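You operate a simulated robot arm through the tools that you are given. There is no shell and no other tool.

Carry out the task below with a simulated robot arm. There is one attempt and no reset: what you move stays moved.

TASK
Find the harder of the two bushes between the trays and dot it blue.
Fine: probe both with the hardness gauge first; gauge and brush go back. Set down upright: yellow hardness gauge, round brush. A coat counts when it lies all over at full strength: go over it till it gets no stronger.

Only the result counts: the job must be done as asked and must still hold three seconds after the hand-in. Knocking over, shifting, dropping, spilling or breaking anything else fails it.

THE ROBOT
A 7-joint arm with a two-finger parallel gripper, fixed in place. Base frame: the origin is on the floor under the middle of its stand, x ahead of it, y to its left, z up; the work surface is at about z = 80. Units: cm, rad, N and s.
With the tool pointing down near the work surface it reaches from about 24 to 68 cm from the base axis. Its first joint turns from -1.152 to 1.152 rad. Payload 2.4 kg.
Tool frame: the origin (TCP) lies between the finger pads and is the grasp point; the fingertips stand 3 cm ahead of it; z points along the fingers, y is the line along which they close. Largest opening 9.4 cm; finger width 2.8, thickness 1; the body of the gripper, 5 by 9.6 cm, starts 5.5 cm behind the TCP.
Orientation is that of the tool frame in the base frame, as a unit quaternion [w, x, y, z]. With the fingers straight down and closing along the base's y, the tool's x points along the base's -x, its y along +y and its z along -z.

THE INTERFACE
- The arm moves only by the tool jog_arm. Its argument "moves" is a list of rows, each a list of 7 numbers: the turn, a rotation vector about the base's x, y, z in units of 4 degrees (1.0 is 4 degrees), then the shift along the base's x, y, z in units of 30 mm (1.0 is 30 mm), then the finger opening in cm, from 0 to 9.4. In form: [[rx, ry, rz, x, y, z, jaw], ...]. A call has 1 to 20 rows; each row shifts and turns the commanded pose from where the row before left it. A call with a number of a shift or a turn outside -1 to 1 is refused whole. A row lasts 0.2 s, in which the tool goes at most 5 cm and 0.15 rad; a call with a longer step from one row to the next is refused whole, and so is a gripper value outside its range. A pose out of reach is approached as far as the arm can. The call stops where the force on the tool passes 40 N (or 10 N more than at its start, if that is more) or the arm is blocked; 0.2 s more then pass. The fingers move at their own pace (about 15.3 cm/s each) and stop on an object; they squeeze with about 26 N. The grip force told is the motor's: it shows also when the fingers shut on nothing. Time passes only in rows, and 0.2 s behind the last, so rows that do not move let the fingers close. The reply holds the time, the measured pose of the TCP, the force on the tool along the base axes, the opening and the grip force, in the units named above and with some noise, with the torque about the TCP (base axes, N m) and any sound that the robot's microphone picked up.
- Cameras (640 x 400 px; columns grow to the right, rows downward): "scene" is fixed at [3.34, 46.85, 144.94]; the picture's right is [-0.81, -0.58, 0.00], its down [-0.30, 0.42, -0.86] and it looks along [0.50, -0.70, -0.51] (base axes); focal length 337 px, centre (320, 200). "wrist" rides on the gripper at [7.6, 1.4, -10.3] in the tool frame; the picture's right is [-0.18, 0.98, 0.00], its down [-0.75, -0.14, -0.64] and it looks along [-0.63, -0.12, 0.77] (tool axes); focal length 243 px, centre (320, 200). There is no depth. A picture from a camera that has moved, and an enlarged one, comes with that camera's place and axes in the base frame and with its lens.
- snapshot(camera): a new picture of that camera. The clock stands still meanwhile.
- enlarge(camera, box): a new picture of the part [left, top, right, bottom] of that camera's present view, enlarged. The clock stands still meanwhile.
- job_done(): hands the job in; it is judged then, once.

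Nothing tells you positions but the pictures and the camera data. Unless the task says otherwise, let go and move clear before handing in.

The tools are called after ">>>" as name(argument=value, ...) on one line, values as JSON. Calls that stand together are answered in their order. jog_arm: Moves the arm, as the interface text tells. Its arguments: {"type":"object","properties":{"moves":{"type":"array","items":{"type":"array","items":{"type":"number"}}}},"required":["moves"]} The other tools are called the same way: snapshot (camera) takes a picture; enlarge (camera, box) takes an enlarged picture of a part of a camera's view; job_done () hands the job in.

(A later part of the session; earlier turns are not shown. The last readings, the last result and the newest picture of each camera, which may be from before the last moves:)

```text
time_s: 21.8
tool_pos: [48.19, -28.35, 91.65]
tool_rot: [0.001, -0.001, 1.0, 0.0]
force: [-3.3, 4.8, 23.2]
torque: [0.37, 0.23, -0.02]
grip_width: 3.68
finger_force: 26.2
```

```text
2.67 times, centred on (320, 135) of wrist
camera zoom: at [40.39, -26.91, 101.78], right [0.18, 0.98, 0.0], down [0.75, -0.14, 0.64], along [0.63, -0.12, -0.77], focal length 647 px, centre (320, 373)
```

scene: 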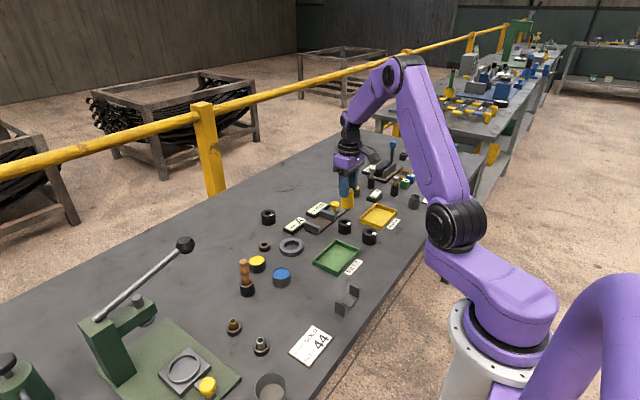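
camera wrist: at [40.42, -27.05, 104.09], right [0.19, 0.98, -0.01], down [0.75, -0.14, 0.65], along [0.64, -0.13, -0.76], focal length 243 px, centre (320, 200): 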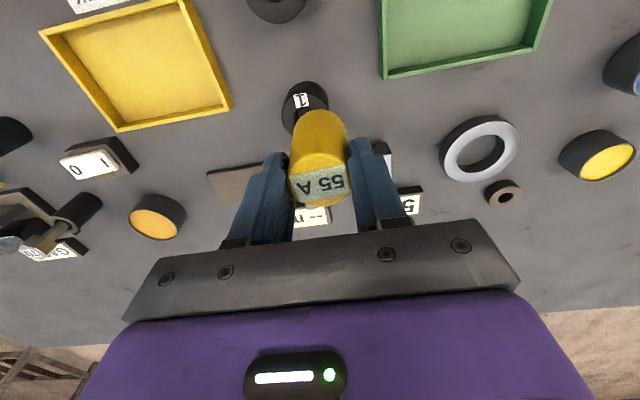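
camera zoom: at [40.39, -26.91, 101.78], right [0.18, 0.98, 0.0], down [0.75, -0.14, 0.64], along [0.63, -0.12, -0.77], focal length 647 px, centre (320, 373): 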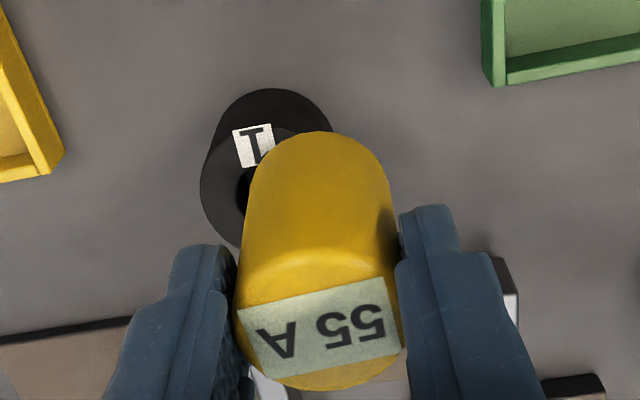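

Confirmed: bush 1 is 55 A and bush 2 is 70 A, so bush 2 is the harder one. I'll lift off and carry the gauge back above its socket near (63.2, -8.3).

>>> jog_arm(moves=[[0, 0, 0, 0, 0, 0.05, 0], [0, 0, 0, 0, 0, 0.1, 0], [0, 0, 0, 0, 0, 0.3, 0], [0, 0, 0, 0, 0, 0.4, 0], [0, 0, 0, 0, 0, 0.45, 0], [0, 0, 0, 0, 0, 0.4, 0], [0, 0, 0, 0, 0, 0.3, 0], [0, 0, 0, 0.3, 0.4, 0.1, 0], [0, 0, 0, 0.562, 0.743, 0, 0], [0, 0, 0, 0.562, 0.743, 0, 0], [0, 0, 0, 0.562, 0.743, 0, 0], [0, 0, 0, 0.562, 0.743, 0, 0], [0, 0, 0, 0.562, 0.743, 0, 0], [0, 0, 0, 0.562, 0.743, 0, 0], [0, 0, 0, 0.562, 0.743, 0, 0], [0, 0, 0, 0.562, 0.743, 0, 0], [0, 0, 0, 0.262, 0.343, 0, 0], [0, 0, 0, 0, 0, 0, 0]])

>>> snapshot(camera="wrist")

>>> enlarge(camera="scene", box=[216, 180, 312, 260])

```text
time_s: 25.6
tool_pos: [63.67, -8.07, 97.9]
tool_rot: [0.0, 0.001, 1.0, 0.001]
force: [0.8, -0.4, -0.5]
torque: [0.03, 0.01, 0.0]
grip_width: 3.71
finger_force: 25.6
```

```text
taken
camera wrist: at [55.76, -6.64, 108.0], right [0.18, 0.98, 0.0], down [0.75, -0.14, 0.64], along [0.63, -0.12, -0.77], focal length 243 px, centre (320, 200)
```

wrist: 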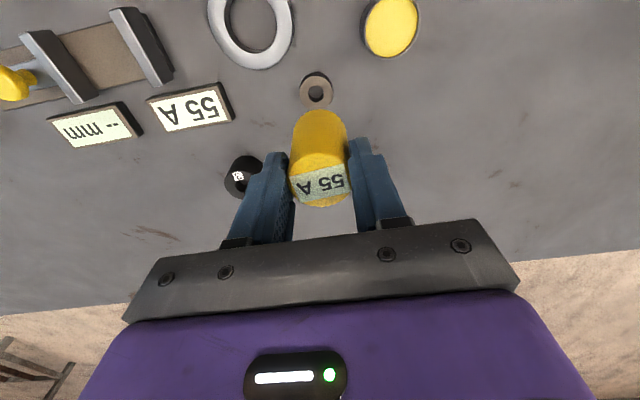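

```text
5.00 times, centred on (264, 220) of scene
camera zoom: at [3.34, 46.85, 144.94], right [-0.81, -0.58, 0.0], down [-0.3, 0.42, -0.86], along [0.5, -0.7, -0.51], focal length 1686 px, centre (600, 100)
```

zoom: 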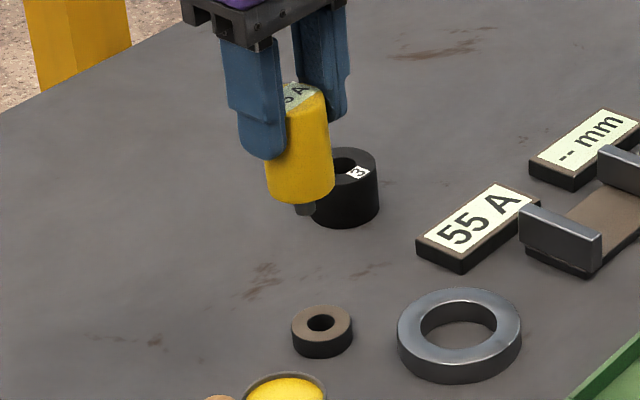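

The socket is visible just above the gauge in the wrist view. I'll enlarge it and sample the pose a few times to align precisely.

>>> enlarge(camera="wrist", box=[260, 50, 380, 150])

>>> jog_arm(moves=[[0, 0, 0, 0, 0, 0, 0]])

>>> jog_arm(moves=[[0, 0, 0, 0, 0, 0, 0]])

>>> enlarge(camera="wrist", box=[260, 50, 380, 220])

>>> jog_arm(moves=[[0, 0, 0, 0, 0, 0, 0]])

```text
4.00 times, centred on (320, 100) of wrist
camera zoom: at [55.76, -6.64, 108.0], right [0.18, 0.98, 0.0], down [0.75, -0.14, 0.64], along [0.63, -0.12, -0.77], focal length 970 px, centre (320, 600)
```

zoom: 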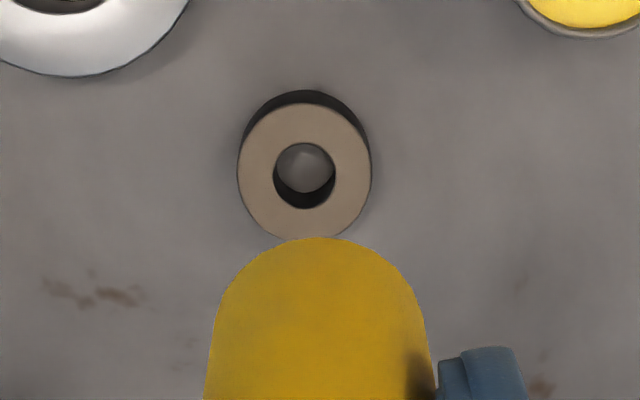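

```text
time_s: 26.0
tool_pos: [63.55, -8.15, 97.81]
tool_rot: [0.0, 0.001, 1.0, 0.001]
force: [0.5, 0.5, -1.0]
torque: [0.0, 0.03, 0.01]
grip_width: 3.66
finger_force: 26.1
```

```text
time_s: 26.4
tool_pos: [63.5, -8.18, 97.89]
tool_rot: [0.0, 0.001, 1.0, 0.001]
force: [-0.2, 0.2, -0.9]
torque: [-0.01, -0.03, -0.04]
grip_width: 3.65
finger_force: 26.2
```

```text
2.35 times, centred on (320, 135) of wrist
camera zoom: at [55.74, -6.68, 108.0], right [0.19, 0.98, 0.0], down [0.75, -0.14, 0.64], along [0.63, -0.12, -0.77], focal length 571 px, centre (320, 353)
```

zoom: 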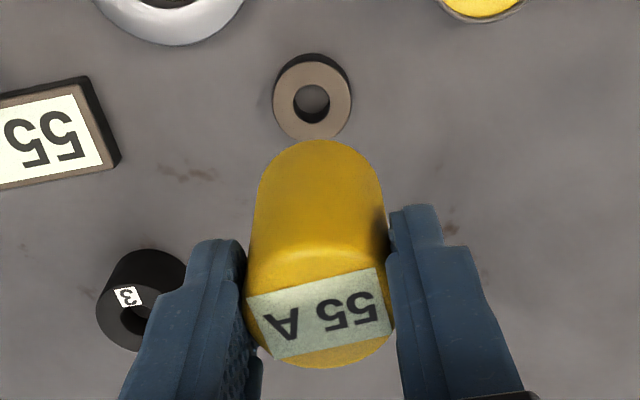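

```text
time_s: 26.8
tool_pos: [63.4, -8.1, 97.86]
tool_rot: [0.0, 0.001, 1.0, 0.001]
force: [-0.2, -0.3, -1.0]
torque: [0.01, 0.04, -0.02]
grip_width: 3.66
finger_force: 26.4
```

The socket seems offset a few millimetres from the gauge's axis. I'll enlarge the scene view for an independent measurement before lowering.

>>> enlarge(camera="scene", box=[250, 190, 298, 220])

>>> enlarge(camera="scene", box=[250, 225, 298, 255])

```text
13.33 times, centred on (274, 205) of scene
camera zoom: at [3.34, 46.85, 144.94], right [-0.81, -0.58, 0.0], down [-0.3, 0.42, -0.86], along [0.5, -0.7, -0.51], focal length 4495 px, centre (933, 133)
```

zoom: 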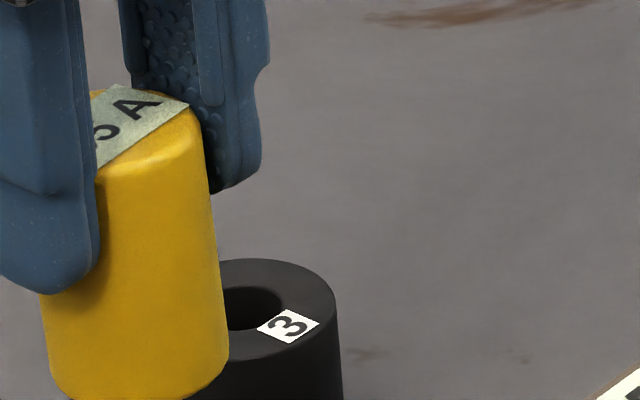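

```text
13.33 times, centred on (274, 240) of scene
camera zoom: at [3.34, 46.85, 144.94], right [-0.81, -0.58, 0.0], down [-0.3, 0.42, -0.86], along [0.5, -0.7, -0.51], focal length 4495 px, centre (933, -333)
```

zoom: 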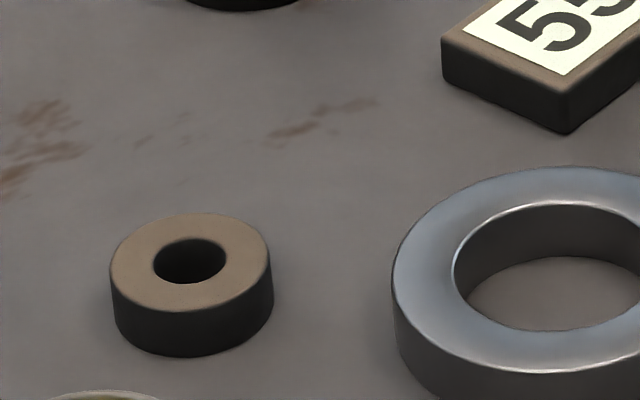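

Both views agree that the socket lies about 0.4 cm toward -y from the gauge axis. I'll shift, lower to about 1.5 cm above it, and re-check.

>>> jog_arm(moves=[[0, 0, 0, 0.023, -0.143, 0, 0], [0, 0, 0, 0, 0, -0.5, 0], [0, 0, 0, 0, 0, -0.7, 0], [0, 0, 0, 0, 0, -0.7, 0], [0, 0, 0, 0, 0, -0.4, 0], [0, 0, 0, 0, 0, -0.2, 0], [0, 0, 0, 0, 0, 0, 0]])

>>> enlarge(camera="wrist", box=[260, 70, 380, 170])

>>> enlarge(camera="scene", box=[240, 215, 304, 255])

```text
time_s: 28.4
tool_pos: [63.38, -8.78, 90.41]
tool_rot: [0.0, 0.001, 1.0, 0.002]
force: [-0.5, 0.2, -0.9]
torque: [0.0, 0.0, 0.0]
grip_width: 3.68
finger_force: 25.8
```

```text
4.00 times, centred on (320, 120) of wrist
camera zoom: at [55.67, -7.34, 100.48], right [0.19, 0.98, 0.0], down [0.75, -0.14, 0.64], along [0.63, -0.12, -0.77], focal length 970 px, centre (320, 520)
```

zoom: 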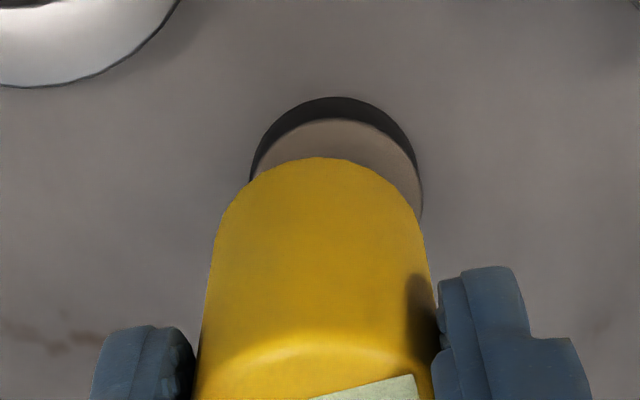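

```text
10.00 times, centred on (272, 235) of scene
camera zoom: at [3.34, 46.85, 144.94], right [-0.81, -0.58, 0.0], down [-0.3, 0.42, -0.86], along [0.5, -0.7, -0.51], focal length 3371 px, centre (800, -150)
```

zoom: 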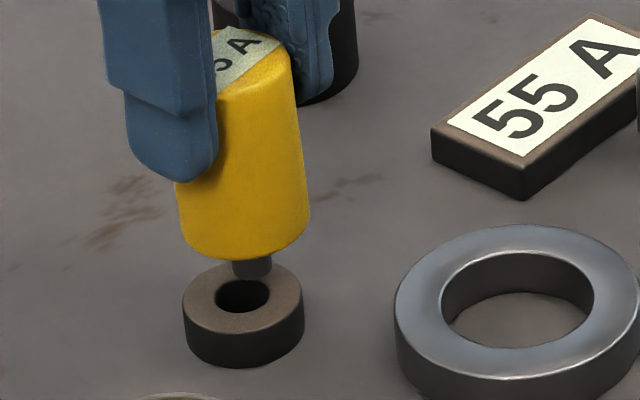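

The tool ended up past the target sideways, so the arm may not have settled. I'll wait briefly and re-measure.

>>> jog_arm(moves=[[0, 0, 0, 0, 0, 0, 0], [0, 0, 0, 0, 0, 0, 0], [0, 0, 0, 0, 0, 0, 0]])

>>> enlarge(camera="wrist", box=[260, 70, 380, 170])

>>> enlarge(camera="scene", box=[240, 215, 304, 255])

>>> jog_arm(moves=[[0, 0, 0, 0, 0, 0, 0]])

```text
time_s: 29.2
tool_pos: [63.42, -8.78, 90.29]
tool_rot: [0.0, 0.0, 1.0, 0.001]
force: [-0.7, 0.6, -1.7]
torque: [0.0, -0.04, -0.01]
grip_width: 3.68
finger_force: 26.1
```

```text
4.00 times, centred on (320, 120) of wrist
camera zoom: at [55.67, -7.34, 100.51], right [0.19, 0.98, 0.0], down [0.75, -0.14, 0.64], along [0.63, -0.12, -0.77], focal length 970 px, centre (320, 520)
```

zoom: 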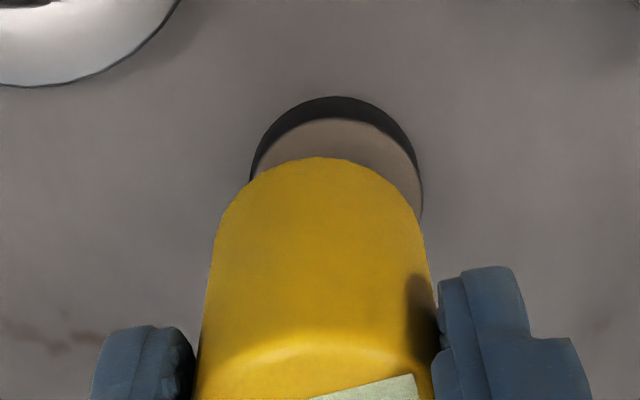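

```text
10.00 times, centred on (272, 235) of scene
camera zoom: at [3.34, 46.85, 144.94], right [-0.81, -0.58, 0.0], down [-0.3, 0.42, -0.86], along [0.5, -0.7, -0.51], focal length 3371 px, centre (800, -150)
```

zoom: 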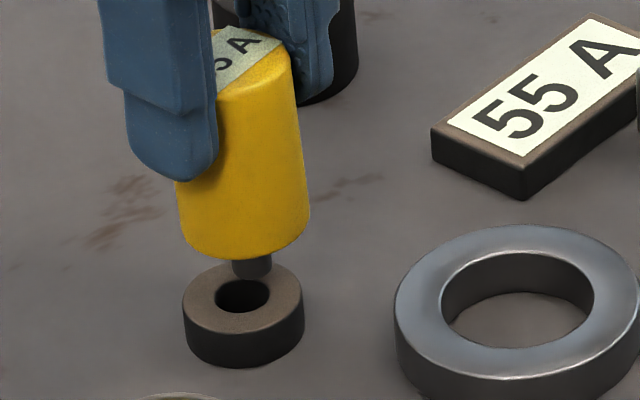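

```text
time_s: 29.6
tool_pos: [63.29, -8.84, 90.38]
tool_rot: [0.0, 0.001, 1.0, 0.001]
force: [-0.4, 0.6, -0.8]
torque: [0.0, -0.02, 0.0]
grip_width: 3.68
finger_force: 25.9
```

The arm is settled, and both views put the socket about +0.2 cm in x and +0.27 cm in y from the probe axis. I'll correct and check again before inserting.

>>> jog_arm(moves=[[0, 0, 0, 0.067, 0.09, 0, 0], [0, 0, 0, 0, 0, 0, 0], [0, 0, 0, 0, 0, 0, 0]])

>>> enlarge(camera="wrist", box=[260, 70, 380, 170])

>>> enlarge(camera="scene", box=[250, 230, 282, 255])

```text
time_s: 30.4
tool_pos: [63.56, -8.64, 90.4]
tool_rot: [0.001, 0.002, 1.0, 0.002]
force: [-0.3, 0.6, -0.7]
torque: [0.02, -0.01, -0.05]
grip_width: 3.66
finger_force: 26.5
```

```text
4.00 times, centred on (320, 120) of wrist
camera zoom: at [55.78, -7.1, 100.49], right [0.18, 0.98, 0.0], down [0.75, -0.14, 0.64], along [0.63, -0.12, -0.77], focal length 970 px, centre (320, 520)
```

zoom: 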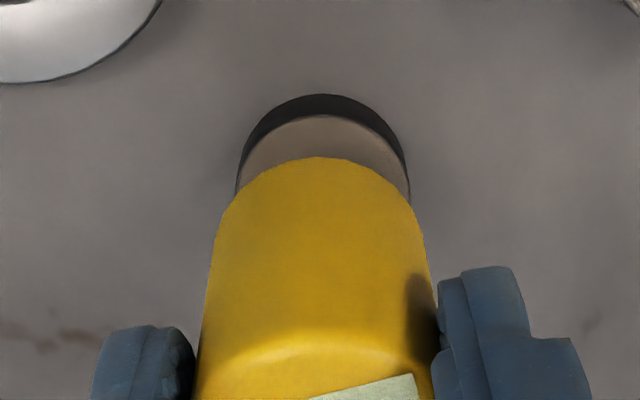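

```text
16.00 times, centred on (266, 242) of scene
camera zoom: at [3.34, 46.85, 144.94], right [-0.81, -0.58, 0.0], down [-0.3, 0.42, -0.86], along [0.5, -0.7, -0.51], focal length 5394 px, centre (1184, -480)
```

zoom: 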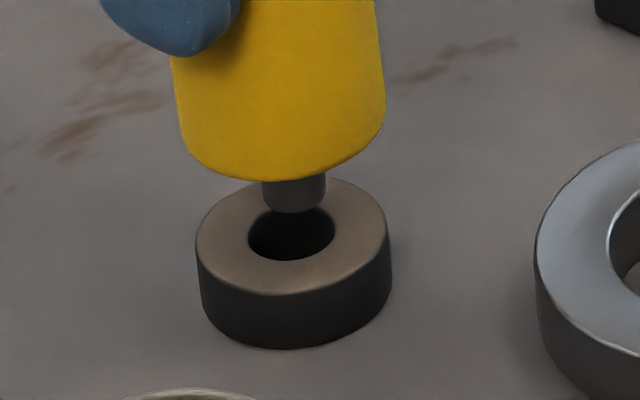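

The probe is now nearly over the hole, with roughly 1 mm left to correct in x. I'll make that correction and insert slowly.

>>> jog_arm(moves=[[0, 0, 0, 0.03, 0.015, 0, 0], [0, 0, 0, 0, 0, -0.1, 0], [0, 0, 0, 0, 0, -0.1, 0], [0, 0, 0, 0, 0, -0.05, 0], [0, 0, 0, 0, 0, 0, 0]])

>>> enlarge(camera="scene", box=[250, 230, 282, 255])

>>> enlarge(camera="wrist", box=[260, 70, 380, 170])

```text
time_s: 31.6
tool_pos: [63.63, -8.51, 89.52]
tool_rot: [0.0, 0.001, 1.0, 0.0]
force: [-0.7, -0.4, -1.3]
torque: [0.02, 0.0, 0.01]
grip_width: 3.65
finger_force: 26.3
```

```text
16.00 times, centred on (266, 242) of scene
camera zoom: at [3.34, 46.85, 144.94], right [-0.81, -0.58, 0.0], down [-0.3, 0.42, -0.86], along [0.5, -0.7, -0.51], focal length 5394 px, centre (1184, -480)
```

zoom: 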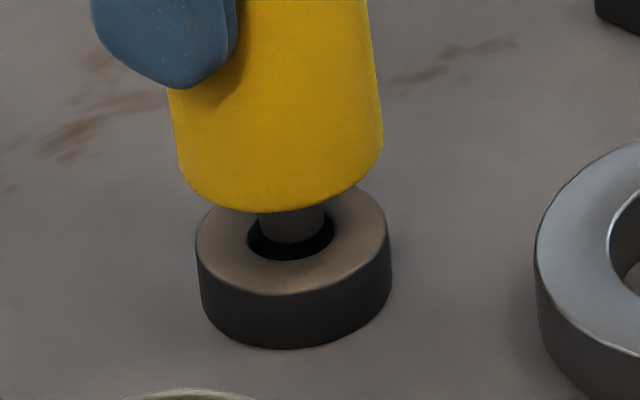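

```text
4.00 times, centred on (320, 120) of wrist
camera zoom: at [55.9, -7.06, 99.74], right [0.19, 0.98, 0.0], down [0.75, -0.14, 0.64], along [0.63, -0.12, -0.77], focal length 970 px, centre (320, 520)
```

zoom: 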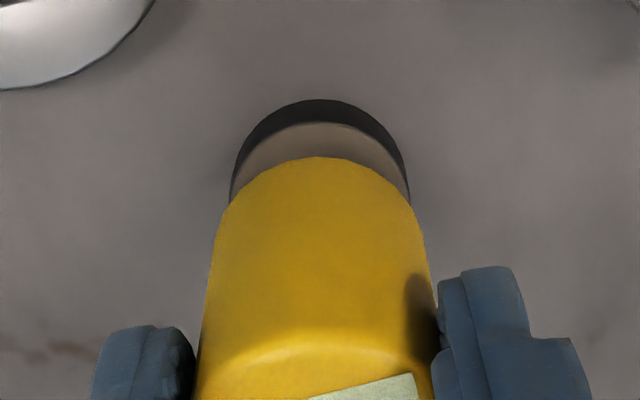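

The probe is centred in the hole. I'll continue down in small steps until the body seats on the socket.

>>> jog_arm(moves=[[0, 0, 0, 0, 0, -0.05, 0], [0, 0, 0, 0, 0, -0.05, 0], [0, 0, 0, 0, 0, -0.04, 0], [0, 0, 0, 0, 0, -0.03, 0], [0, 0, 0, 0, 0, 0, 0]])

>>> enlarge(camera="scene", box=[250, 230, 282, 255])

```text
time_s: 32.8
tool_pos: [63.69, -8.54, 89.16]
tool_rot: [0.0, 0.001, 1.0, 0.001]
force: [0.3, 0.3, -0.9]
torque: [-0.03, 0.03, 0.01]
grip_width: 3.65
finger_force: 25.9
```

```text
16.00 times, centred on (266, 242) of scene
camera zoom: at [3.34, 46.85, 144.94], right [-0.81, -0.58, 0.0], down [-0.3, 0.42, -0.86], along [0.5, -0.7, -0.51], focal length 5394 px, centre (1184, -480)
```

zoom: 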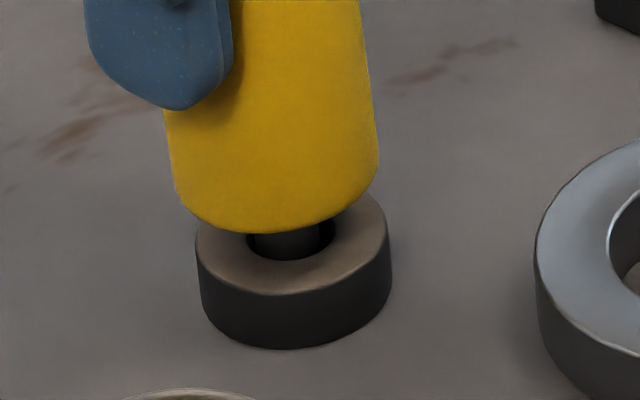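

The probe drifts slightly toward one side of the hole as I lower. I'll check the wrist view and correct by about 1 mm in x.

>>> enlarge(camera="wrist", box=[260, 70, 380, 170])

>>> jog_arm(moves=[[0, 0, 0, -0.04, 0, -0.02, 0], [0, 0, 0, 0, 0, -0.03, 0], [0, 0, 0, 0, 0, -0.03, 0], [0, 0, 0, 0, 0, 0, 0]])

>>> enlarge(camera="scene", box=[250, 230, 282, 255])

```text
4.00 times, centred on (320, 120) of wrist
camera zoom: at [55.97, -6.97, 99.29], right [0.19, 0.98, 0.0], down [0.75, -0.14, 0.64], along [0.63, -0.12, -0.77], focal length 970 px, centre (320, 520)
```

zoom: 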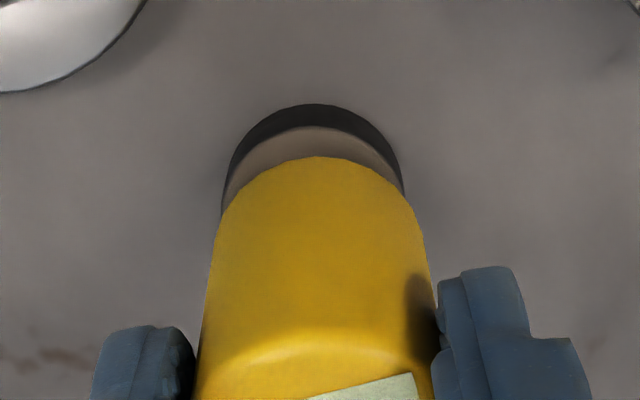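

```text
time_s: 33.8
tool_pos: [63.45, -8.34, 88.71]
tool_rot: [0.0, 0.001, 1.0, 0.001]
force: [-1.3, -0.1, -0.7]
torque: [-0.03, 0.0, -0.02]
grip_width: 3.66
finger_force: 25.8
```

```text
16.00 times, centred on (266, 242) of scene
camera zoom: at [3.34, 46.85, 144.94], right [-0.81, -0.58, 0.0], down [-0.3, 0.42, -0.86], along [0.5, -0.7, -0.51], focal length 5394 px, centre (1184, -480)
```

zoom: 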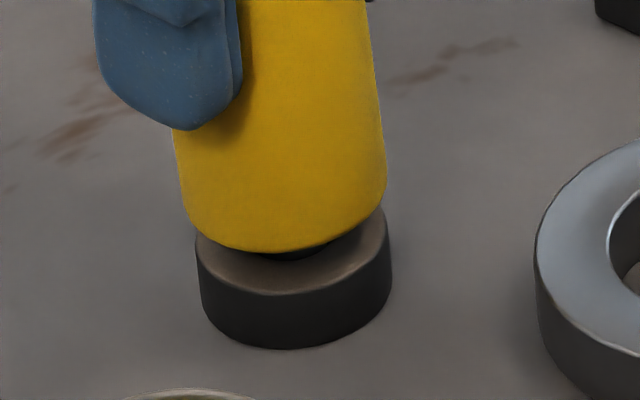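

Still no contact force. I'll check the wrist view for the remaining y offset before finishing the insertion.

>>> enlarge(camera="wrist", box=[260, 70, 380, 170])

```text
4.00 times, centred on (320, 120) of wrist
camera zoom: at [55.76, -6.94, 98.96], right [0.19, 0.98, 0.0], down [0.75, -0.14, 0.64], along [0.63, -0.12, -0.77], focal length 970 px, centre (320, 520)
```

zoom: 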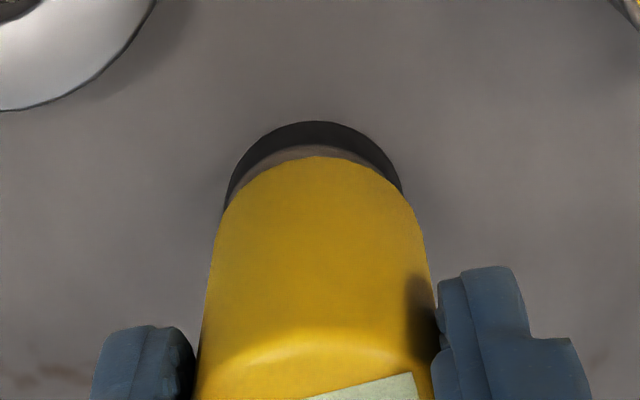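

The socket is about 1 mm toward -y. I'll correct and lower the last few millimetres in tiny steps.

>>> jog_arm(moves=[[0, 0, 0, 0, -0.035, 0, 0], [0, 0, 0, 0, 0, -0.03, 0], [0, 0, 0, 0, 0, -0.02, 0], [0, 0, 0, 0, 0, 0, 0]])

>>> enlarge(camera="scene", box=[250, 230, 282, 255])

>>> enlarge(camera="wrist", box=[260, 70, 380, 170])

```text
time_s: 34.8
tool_pos: [63.51, -8.55, 88.66]
tool_rot: [0.0, 0.001, 1.0, 0.001]
force: [0.0, 0.5, -0.8]
torque: [0.0, 0.02, 0.01]
grip_width: 3.67
finger_force: 26.6
```

```text
16.00 times, centred on (266, 242) of scene
camera zoom: at [3.34, 46.85, 144.94], right [-0.81, -0.58, 0.0], down [-0.3, 0.42, -0.86], along [0.5, -0.7, -0.51], focal length 5394 px, centre (1184, -480)
```

zoom: 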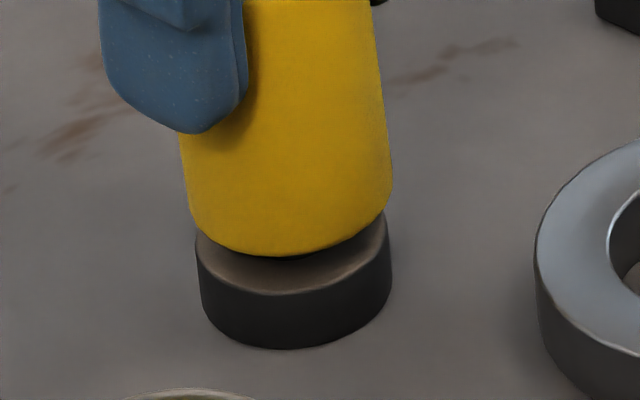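

```text
4.00 times, centred on (320, 120) of wrist
camera zoom: at [55.77, -7.08, 98.79], right [0.19, 0.98, 0.0], down [0.75, -0.14, 0.64], along [0.63, -0.12, -0.77], focal length 970 px, centre (320, 520)
```

zoom: 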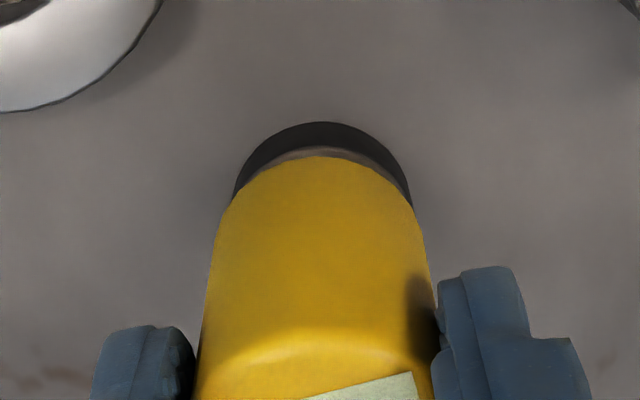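

Alignment is good in both views. About 0.6 cm remains to seat it, so I'll keep lowering in small steps.

>>> jog_arm(moves=[[0, 0, 0, 0, 0, -0.04, 0], [0, 0, 0, 0, 0, -0.04, 0], [0, 0, 0, 0, 0, -0.03, 0], [0, 0, 0, 0, 0, 0, 0]])

>>> enlarge(camera="scene", box=[250, 230, 282, 255])

>>> enlarge(camera="wrist", box=[260, 70, 380, 170])

```text
time_s: 35.8
tool_pos: [63.5, -8.63, 88.49]
tool_rot: [0.0, 0.001, 1.0, 0.001]
force: [-0.1, 0.1, -0.3]
torque: [-0.01, -0.02, 0.0]
grip_width: 3.68
finger_force: 26.0
```

```text
16.00 times, centred on (266, 242) of scene
camera zoom: at [3.34, 46.85, 144.94], right [-0.81, -0.58, 0.0], down [-0.3, 0.42, -0.86], along [0.5, -0.7, -0.51], focal length 5394 px, centre (1184, -480)
```

zoom: 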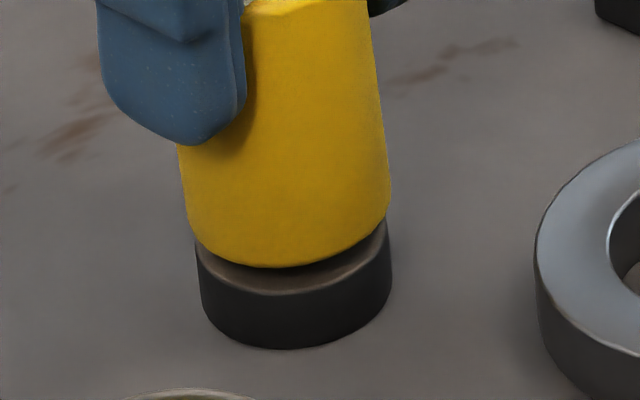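

```text
4.00 times, centred on (320, 120) of wrist
camera zoom: at [55.82, -7.05, 98.52], right [0.19, 0.98, 0.0], down [0.75, -0.14, 0.64], along [0.63, -0.12, -0.77], focal length 970 px, centre (320, 520)
```

zoom: 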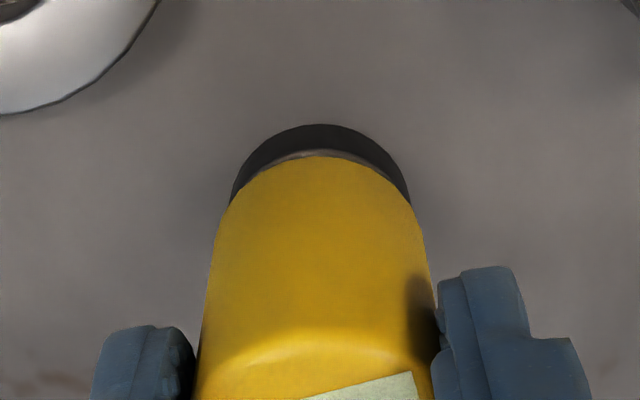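

Going smoothly, with about 0.3 cm left. I'll keep lowering.

>>> jog_arm(moves=[[0, 0, 0, 0, 0, -0.04, 0], [0, 0, 0, 0, 0, -0.03, 0], [0, 0, 0, 0, 0, -0.02, 0], [0, 0, 0, 0, 0, 0, 0]])

>>> enlarge(camera="scene", box=[250, 230, 282, 255])

```text
time_s: 36.8
tool_pos: [63.45, -8.48, 88.09]
tool_rot: [0.0, 0.0, 1.0, 0.0]
force: [0.2, -0.7, 0.6]
torque: [-0.06, -0.01, -0.03]
grip_width: 3.64
finger_force: 25.8
```

```text
16.00 times, centred on (266, 242) of scene
camera zoom: at [3.34, 46.85, 144.94], right [-0.81, -0.58, 0.0], down [-0.3, 0.42, -0.86], along [0.5, -0.7, -0.51], focal length 5394 px, centre (1184, -480)
```

zoom: 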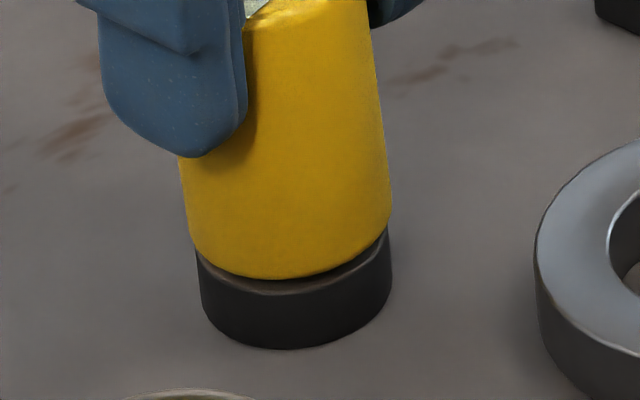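

>>> jog_arm(moves=[[0, 0, 0, 0, 0, -0.02, 0], [0, 0, 0, 0, 0, -0.02, 0], [0, 0, 0, 0, 0, 0, 0]])

>>> enlarge(camera="scene", box=[250, 230, 282, 255])

```text
time_s: 37.6
tool_pos: [63.49, -8.49, 88.09]
tool_rot: [0.001, 0.0, 1.0, 0.001]
force: [-4.2, 2.6, 17.2]
torque: [0.21, 0.28, -0.02]
grip_width: 3.63
finger_force: 26.0
```

```text
16.00 times, centred on (266, 242) of scene
camera zoom: at [3.29, 46.86, 144.94], right [-0.81, -0.58, 0.0], down [-0.3, 0.42, -0.86], along [0.5, -0.7, -0.51], focal length 5394 px, centre (1184, -480)
```

zoom: 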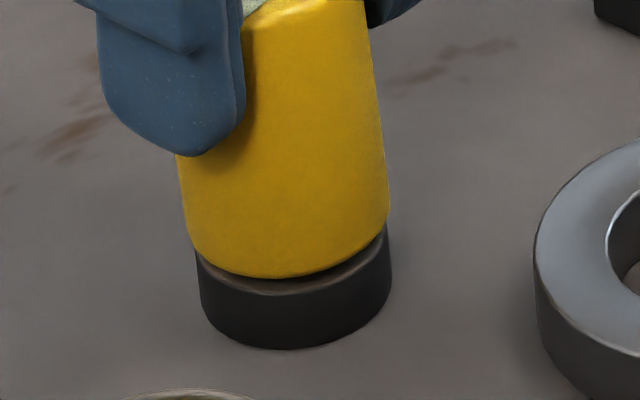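

The gauge has bottomed out in its socket at about 17 N. I'll ease off slightly, open the fingers and see that it stands upright.

>>> jog_arm(moves=[[0, 0, 0, 0, 0, 0.02, 0], [0, 0, 0, 0, 0, 0, 0], [0, 0, 0, 0, 0, 0, 3.9], [0, 0, 0, 0, 0, 0, 4.5], [0, 0, 0, 0, 0, 0, 6], [0, 0, 0, 0, 0, 0, 6]])

>>> enlarge(camera="scene", box=[225, 200, 321, 260])

>>> snapshot(camera="wrist")

```text
time_s: 39.0
tool_pos: [63.58, -8.54, 87.99]
tool_rot: [0.001, 0.002, 1.0, 0.0]
force: [1.5, 0.2, 0.3]
torque: [0.01, -0.02, 0.0]
grip_width: 6.01
finger_force: 0.1
```

```text
6.67 times, centred on (273, 230) of scene
camera zoom: at [3.34, 46.85, 144.94], right [-0.81, -0.58, 0.0], down [-0.3, 0.42, -0.86], along [0.5, -0.7, -0.51], focal length 2247 px, centre (633, 0)
```

zoom: 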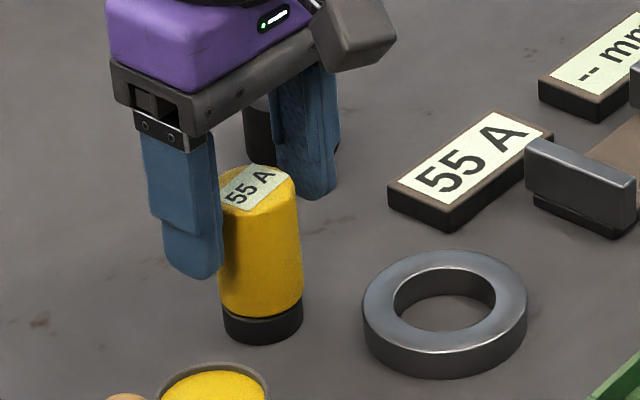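

```text
taken
camera wrist: at [55.82, -7.07, 98.18], right [0.19, 0.98, 0.0], down [0.75, -0.14, 0.64], along [0.63, -0.12, -0.77], focal length 243 px, centre (320, 200)
```

wrist: 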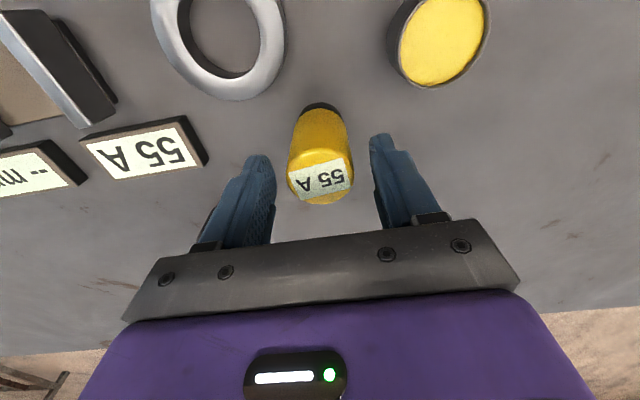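

The gauge stands upright in its socket as before. I'll back straight up and move toward the brush, stopping above it to look.

>>> jog_arm(moves=[[0, 0, 0, 0, 0, 0.3, 6], [0, 0, 0, 0, 0, 0.7, 6], [0, 0, 0, 0, 0, 1, 6], [0, 0, 0, 0, 0, 1, 6], [0, 0, 0, 0, 0, 1, 6], [0, 0, 0, 0, 0, 0, 6]])

>>> enlarge(camera="scene", box=[225, 200, 321, 260])

>>> snapshot(camera="wrist")

```text
time_s: 40.4
tool_pos: [63.66, -8.39, 99.88]
tool_rot: [0.0, 0.001, 1.0, 0.001]
force: [0.6, -0.3, -0.4]
torque: [-0.01, -0.01, 0.0]
grip_width: 5.99
finger_force: 0.2
```

```text
6.67 times, centred on (273, 230) of scene
camera zoom: at [3.34, 46.85, 144.94], right [-0.81, -0.58, 0.0], down [-0.3, 0.42, -0.86], along [0.5, -0.7, -0.51], focal length 2247 px, centre (633, 0)
```

zoom: 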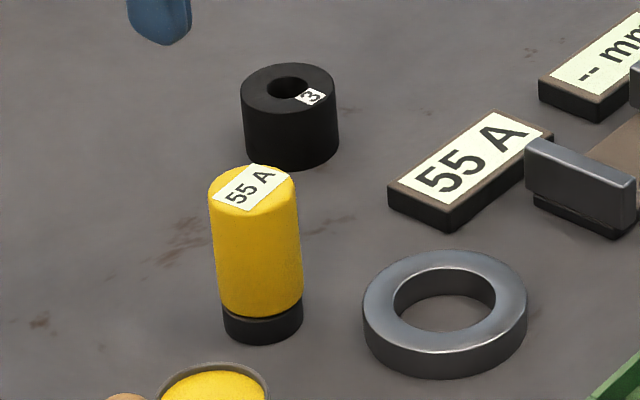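

```text
taken
camera wrist: at [55.98, -6.97, 110.04], right [0.19, 0.98, 0.0], down [0.75, -0.14, 0.64], along [0.63, -0.12, -0.77], focal length 243 px, centre (320, 200)
```

wrist: 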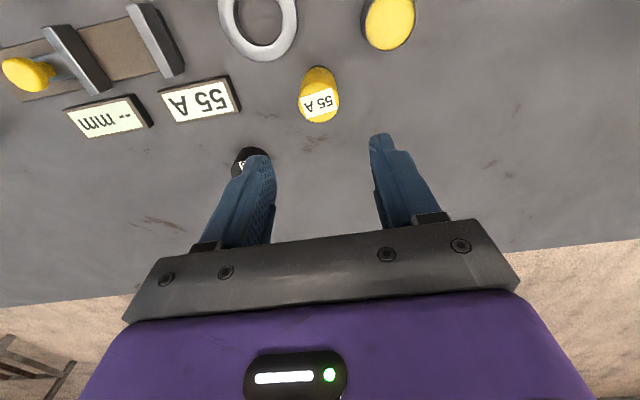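

The gauge is back in place and upright. I'll move to a hover above the brush, near (54.3, 7).

>>> jog_arm(moves=[[0, 0, 0, -0.517, 0.856, 0.117, 6], [0, 0, 0, -0.517, 0.856, 0.117, 6], [0, 0, 0, -0.517, 0.856, 0.117, 6], [0, 0, 0, -0.517, 0.856, 0.117, 6], [0, 0, 0, -0.517, 0.856, 0.117, 6], [0, 0, 0, -0.517, 0.856, 0.117, 6], [0, 0, 0, 0, 0, 0, 6], [0, 0, 0, 0, 0, 0, 6]])

>>> snapshot(camera="wrist")

>>> enlarge(camera="wrist", box=[260, 30, 380, 150])

>>> enlarge(camera="scene", box=[215, 240, 311, 300])

```text
time_s: 42.2
tool_pos: [54.36, 6.99, 101.93]
tool_rot: [0.001, 0.001, 1.0, 0.0]
force: [0.5, 0.0, 0.1]
torque: [-0.02, 0.01, -0.02]
grip_width: 6.0
finger_force: 0.1
```

```text
taken
camera wrist: at [46.56, 8.47, 112.06], right [0.19, 0.98, 0.0], down [0.75, -0.14, 0.64], along [0.63, -0.12, -0.77], focal length 243 px, centre (320, 200)
```

wrist: 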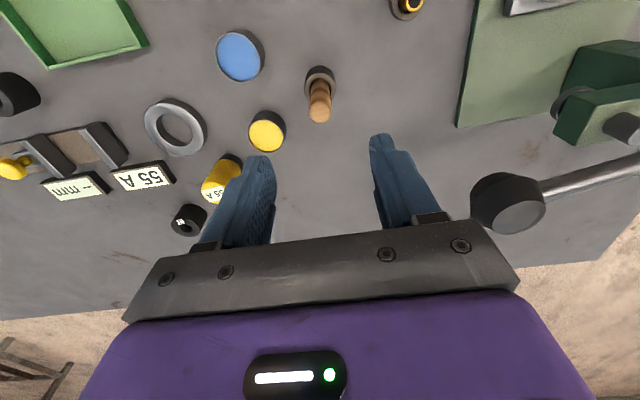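

```text
3.33 times, centred on (320, 90) of wrist
camera zoom: at [46.56, 8.47, 112.06], right [0.19, 0.98, 0.0], down [0.75, -0.14, 0.64], along [0.63, -0.12, -0.77], focal length 809 px, centre (320, 567)
```

zoom: 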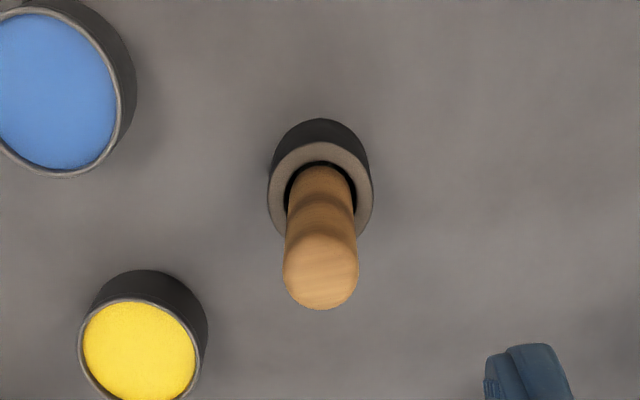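

```text
6.67 times, centred on (263, 270) of scene
camera zoom: at [3.34, 46.85, 144.94], right [-0.81, -0.58, 0.0], down [-0.3, 0.42, -0.86], along [0.5, -0.7, -0.51], focal length 2247 px, centre (700, -267)
```

zoom: 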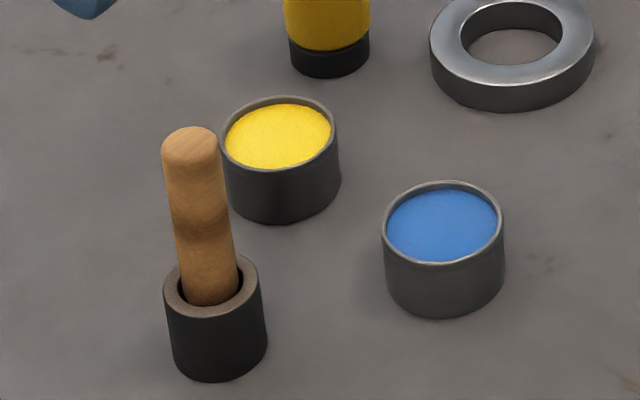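

The brush (about 1.9 cm thick, top near z = 91) is right under the gripper. I'll lower partway with the fingers open and re-check alignment.

>>> jog_arm(moves=[[0, 0, 0, 0, 0, -0.5, 6], [0, 0, 0, 0, 0, -0.7, 6], [0, 0, 0, 0, 0, -0.7, 6], [0, 0, 0, 0, 0, -0.5, 6], [0, 0, 0, 0, 0, -0.3, 6], [0, 0, 0, 0, 0, 0, 6], [0, 0, 0, 0, 0, 0, 6]])

>>> snapshot(camera="wrist")

>>> enlarge(camera="scene", box=[199, 220, 295, 300])

```text
time_s: 43.8
tool_pos: [54.25, 6.74, 93.94]
tool_rot: [0.0, 0.001, 1.0, 0.001]
force: [-0.5, 0.4, -0.6]
torque: [-0.01, -0.01, 0.0]
grip_width: 6.0
finger_force: 0.0
```

```text
taken
camera wrist: at [46.41, 8.21, 104.1], right [0.19, 0.98, 0.0], down [0.75, -0.14, 0.64], along [0.63, -0.12, -0.77], focal length 243 px, centre (320, 200)
```

wrist: 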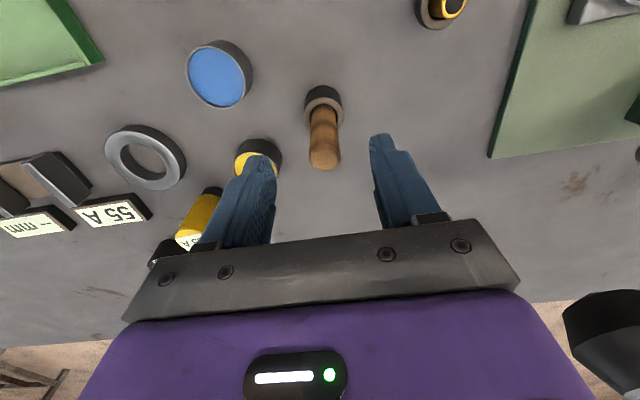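

```text
5.00 times, centred on (247, 260) of scene
camera zoom: at [3.34, 46.85, 144.94], right [-0.81, -0.58, 0.0], down [-0.3, 0.42, -0.86], along [0.5, -0.7, -0.51], focal length 1686 px, centre (685, -100)
```

zoom: 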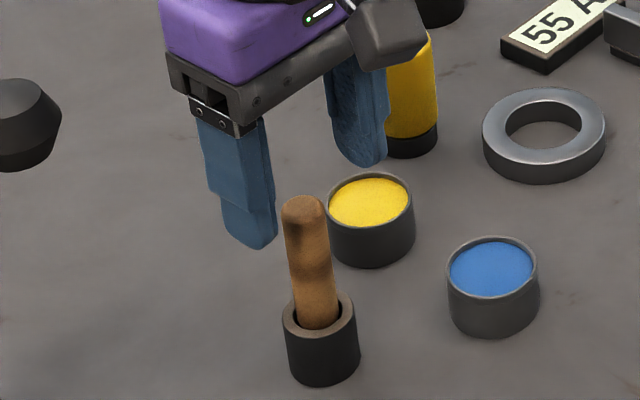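

>>> enlarge(camera="wrist", box=[260, 70, 380, 190])

```text
3.33 times, centred on (320, 130) of wrist
camera zoom: at [46.41, 8.21, 104.1], right [0.19, 0.98, 0.0], down [0.75, -0.14, 0.64], along [0.63, -0.12, -0.77], focal length 809 px, centre (320, 433)
```

zoom: 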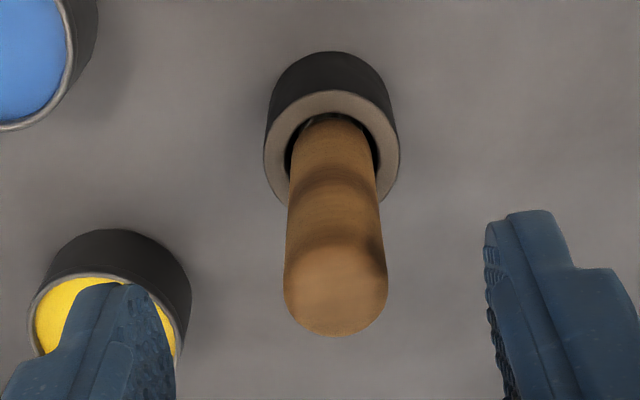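

The brush is about 0.3 cm toward +y. I'll correct and lower further, then check once more before closing.

>>> jog_arm(moves=[[0, 0, 0, 0, 0.1, 0, 6], [0, 0, 0, 0, 0, -0.4, 6], [0, 0, 0, 0, 0, -0.5, 6], [0, 0, 0, 0, 0, -0.5, 6], [0, 0, 0, 0, 0, -0.4, 6], [0, 0, 0, 0, 0, -0.25, 6], [0, 0, 0, 0, 0, 0, 6], [0, 0, 0, 0, 0, 0, 6]])

>>> snapshot(camera="wrist")

>>> enlarge(camera="scene", box=[199, 220, 295, 300])

```text
time_s: 45.6
tool_pos: [54.22, 6.95, 87.83]
tool_rot: [0.0, 0.002, 1.0, 0.001]
force: [-0.2, 0.1, -0.3]
torque: [-0.02, -0.01, 0.0]
grip_width: 6.0
finger_force: 0.1
```

```text
taken
camera wrist: at [46.51, 8.52, 98.04], right [0.19, 0.98, 0.0], down [0.75, -0.14, 0.64], along [0.63, -0.12, -0.77], focal length 243 px, centre (320, 200)
```

wrist: 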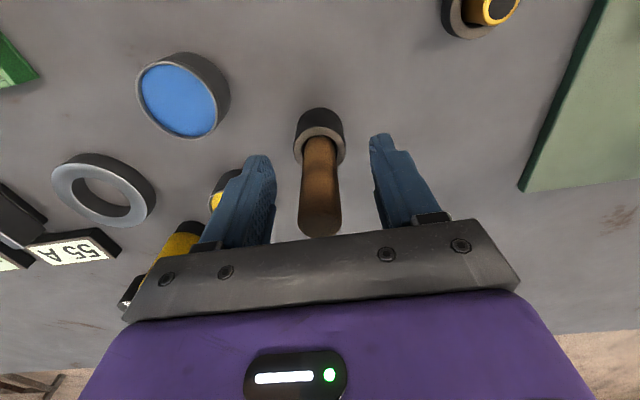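

```text
5.00 times, centred on (247, 260) of scene
camera zoom: at [3.34, 46.85, 144.94], right [-0.81, -0.58, 0.0], down [-0.3, 0.42, -0.86], along [0.5, -0.7, -0.51], focal length 1686 px, centre (685, -100)
```

zoom: 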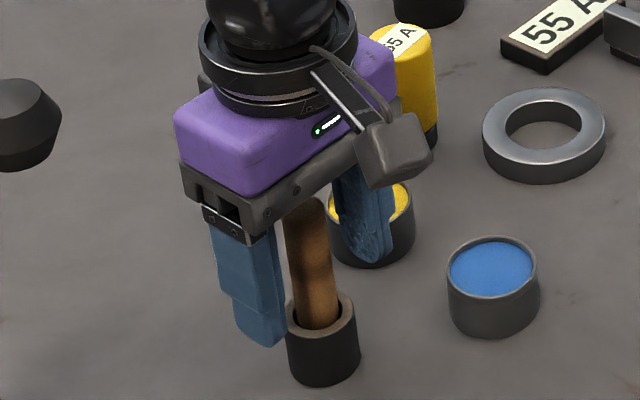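

The brush is centred between the fingers with the tips above the holder rim. I'll close on the handle.

>>> jog_arm(moves=[[0, 0, 0, 0, 0, 0, 3], [0, 0, 0, 0, 0, 0, 2.2], [0, 0, 0, 0, 0, 0, 0], [0, 0, 0, 0, 0, 0, 0], [0, 0, 0, 0, 0, 0, 0]])

>>> snapshot(camera="wrist")

>>> enlarge(camera="scene", box=[199, 220, 295, 300])

```text
time_s: 46.8
tool_pos: [54.23, 7.06, 87.8]
tool_rot: [0.0, 0.001, 1.0, 0.001]
force: [-0.2, -0.2, -0.6]
torque: [0.05, -0.02, 0.01]
grip_width: 1.97
finger_force: 26.1
```

```text
taken
camera wrist: at [46.5, 8.52, 98.04], right [0.19, 0.98, 0.0], down [0.75, -0.14, 0.64], along [0.63, -0.12, -0.77], focal length 243 px, centre (320, 200)
```

wrist: 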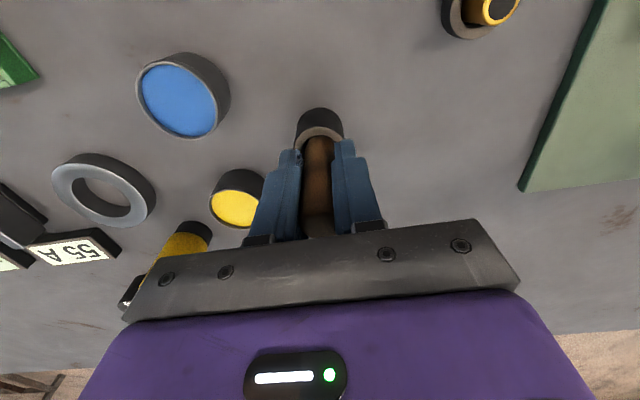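

```text
5.00 times, centred on (247, 260) of scene
camera zoom: at [3.34, 46.85, 144.94], right [-0.81, -0.58, 0.0], down [-0.3, 0.42, -0.86], along [0.5, -0.7, -0.51], focal length 1686 px, centre (685, -100)
```

zoom: 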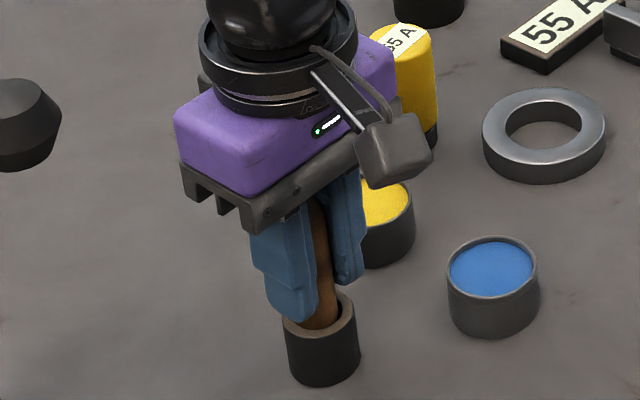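

The brush is gripped at 1.97 cm. I'll lift slowly and check that the holder stays put and the brush does not slip.

>>> jog_arm(moves=[[0, 0, 0, 0, 0, 0.1, 0], [0, 0, 0, 0, 0, 0.1, 0], [0, 0, 0, 0, 0, 0.15, 0], [0, 0, 0, 0, 0, 0.2, 0], [0, 0, 0, 0, 0, 0.2, 0], [0, 0, 0, 0, 0, 0.25, 0], [0, 0, 0, 0, 0, 0.3, 0], [0, 0, 0, 0, 0, 0.3, 0], [0, 0, 0, 0, 0, 0.3, 0], [0, 0, 0, 0, 0, 0.3, 0], [0, 0, 0, 0, 0, 0, 0]])

>>> snapshot(camera="wrist")

>>> enlarge(camera="scene", box=[199, 220, 295, 300])

```text
time_s: 49.2
tool_pos: [54.16, 7.31, 94.32]
tool_rot: [0.001, 0.0, 1.0, 0.001]
force: [0.9, -0.2, -0.7]
torque: [-0.01, 0.0, -0.03]
grip_width: 1.98
finger_force: 25.8
```

```text
taken
camera wrist: at [46.4, 8.74, 104.62], right [0.18, 0.98, 0.0], down [0.75, -0.14, 0.64], along [0.63, -0.12, -0.77], focal length 243 px, centre (320, 200)
```

wrist: 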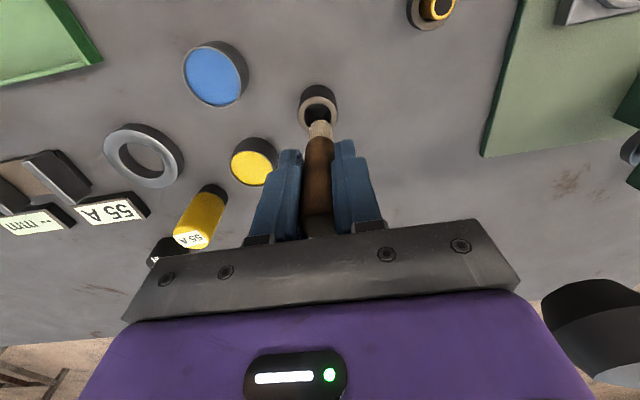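

```text
5.00 times, centred on (247, 260) of scene
camera zoom: at [3.34, 46.85, 144.94], right [-0.81, -0.58, 0.0], down [-0.3, 0.42, -0.86], along [0.5, -0.7, -0.51], focal length 1686 px, centre (685, -100)
```

zoom: 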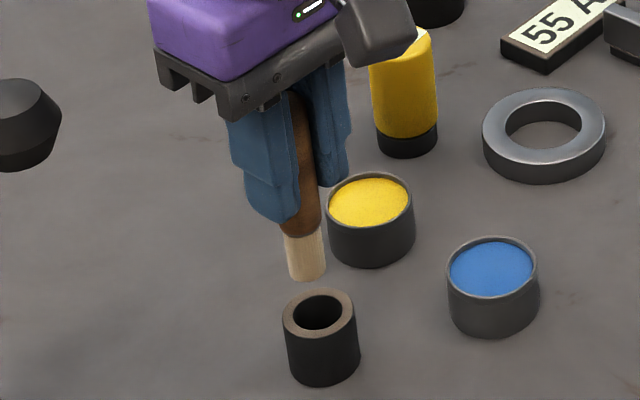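

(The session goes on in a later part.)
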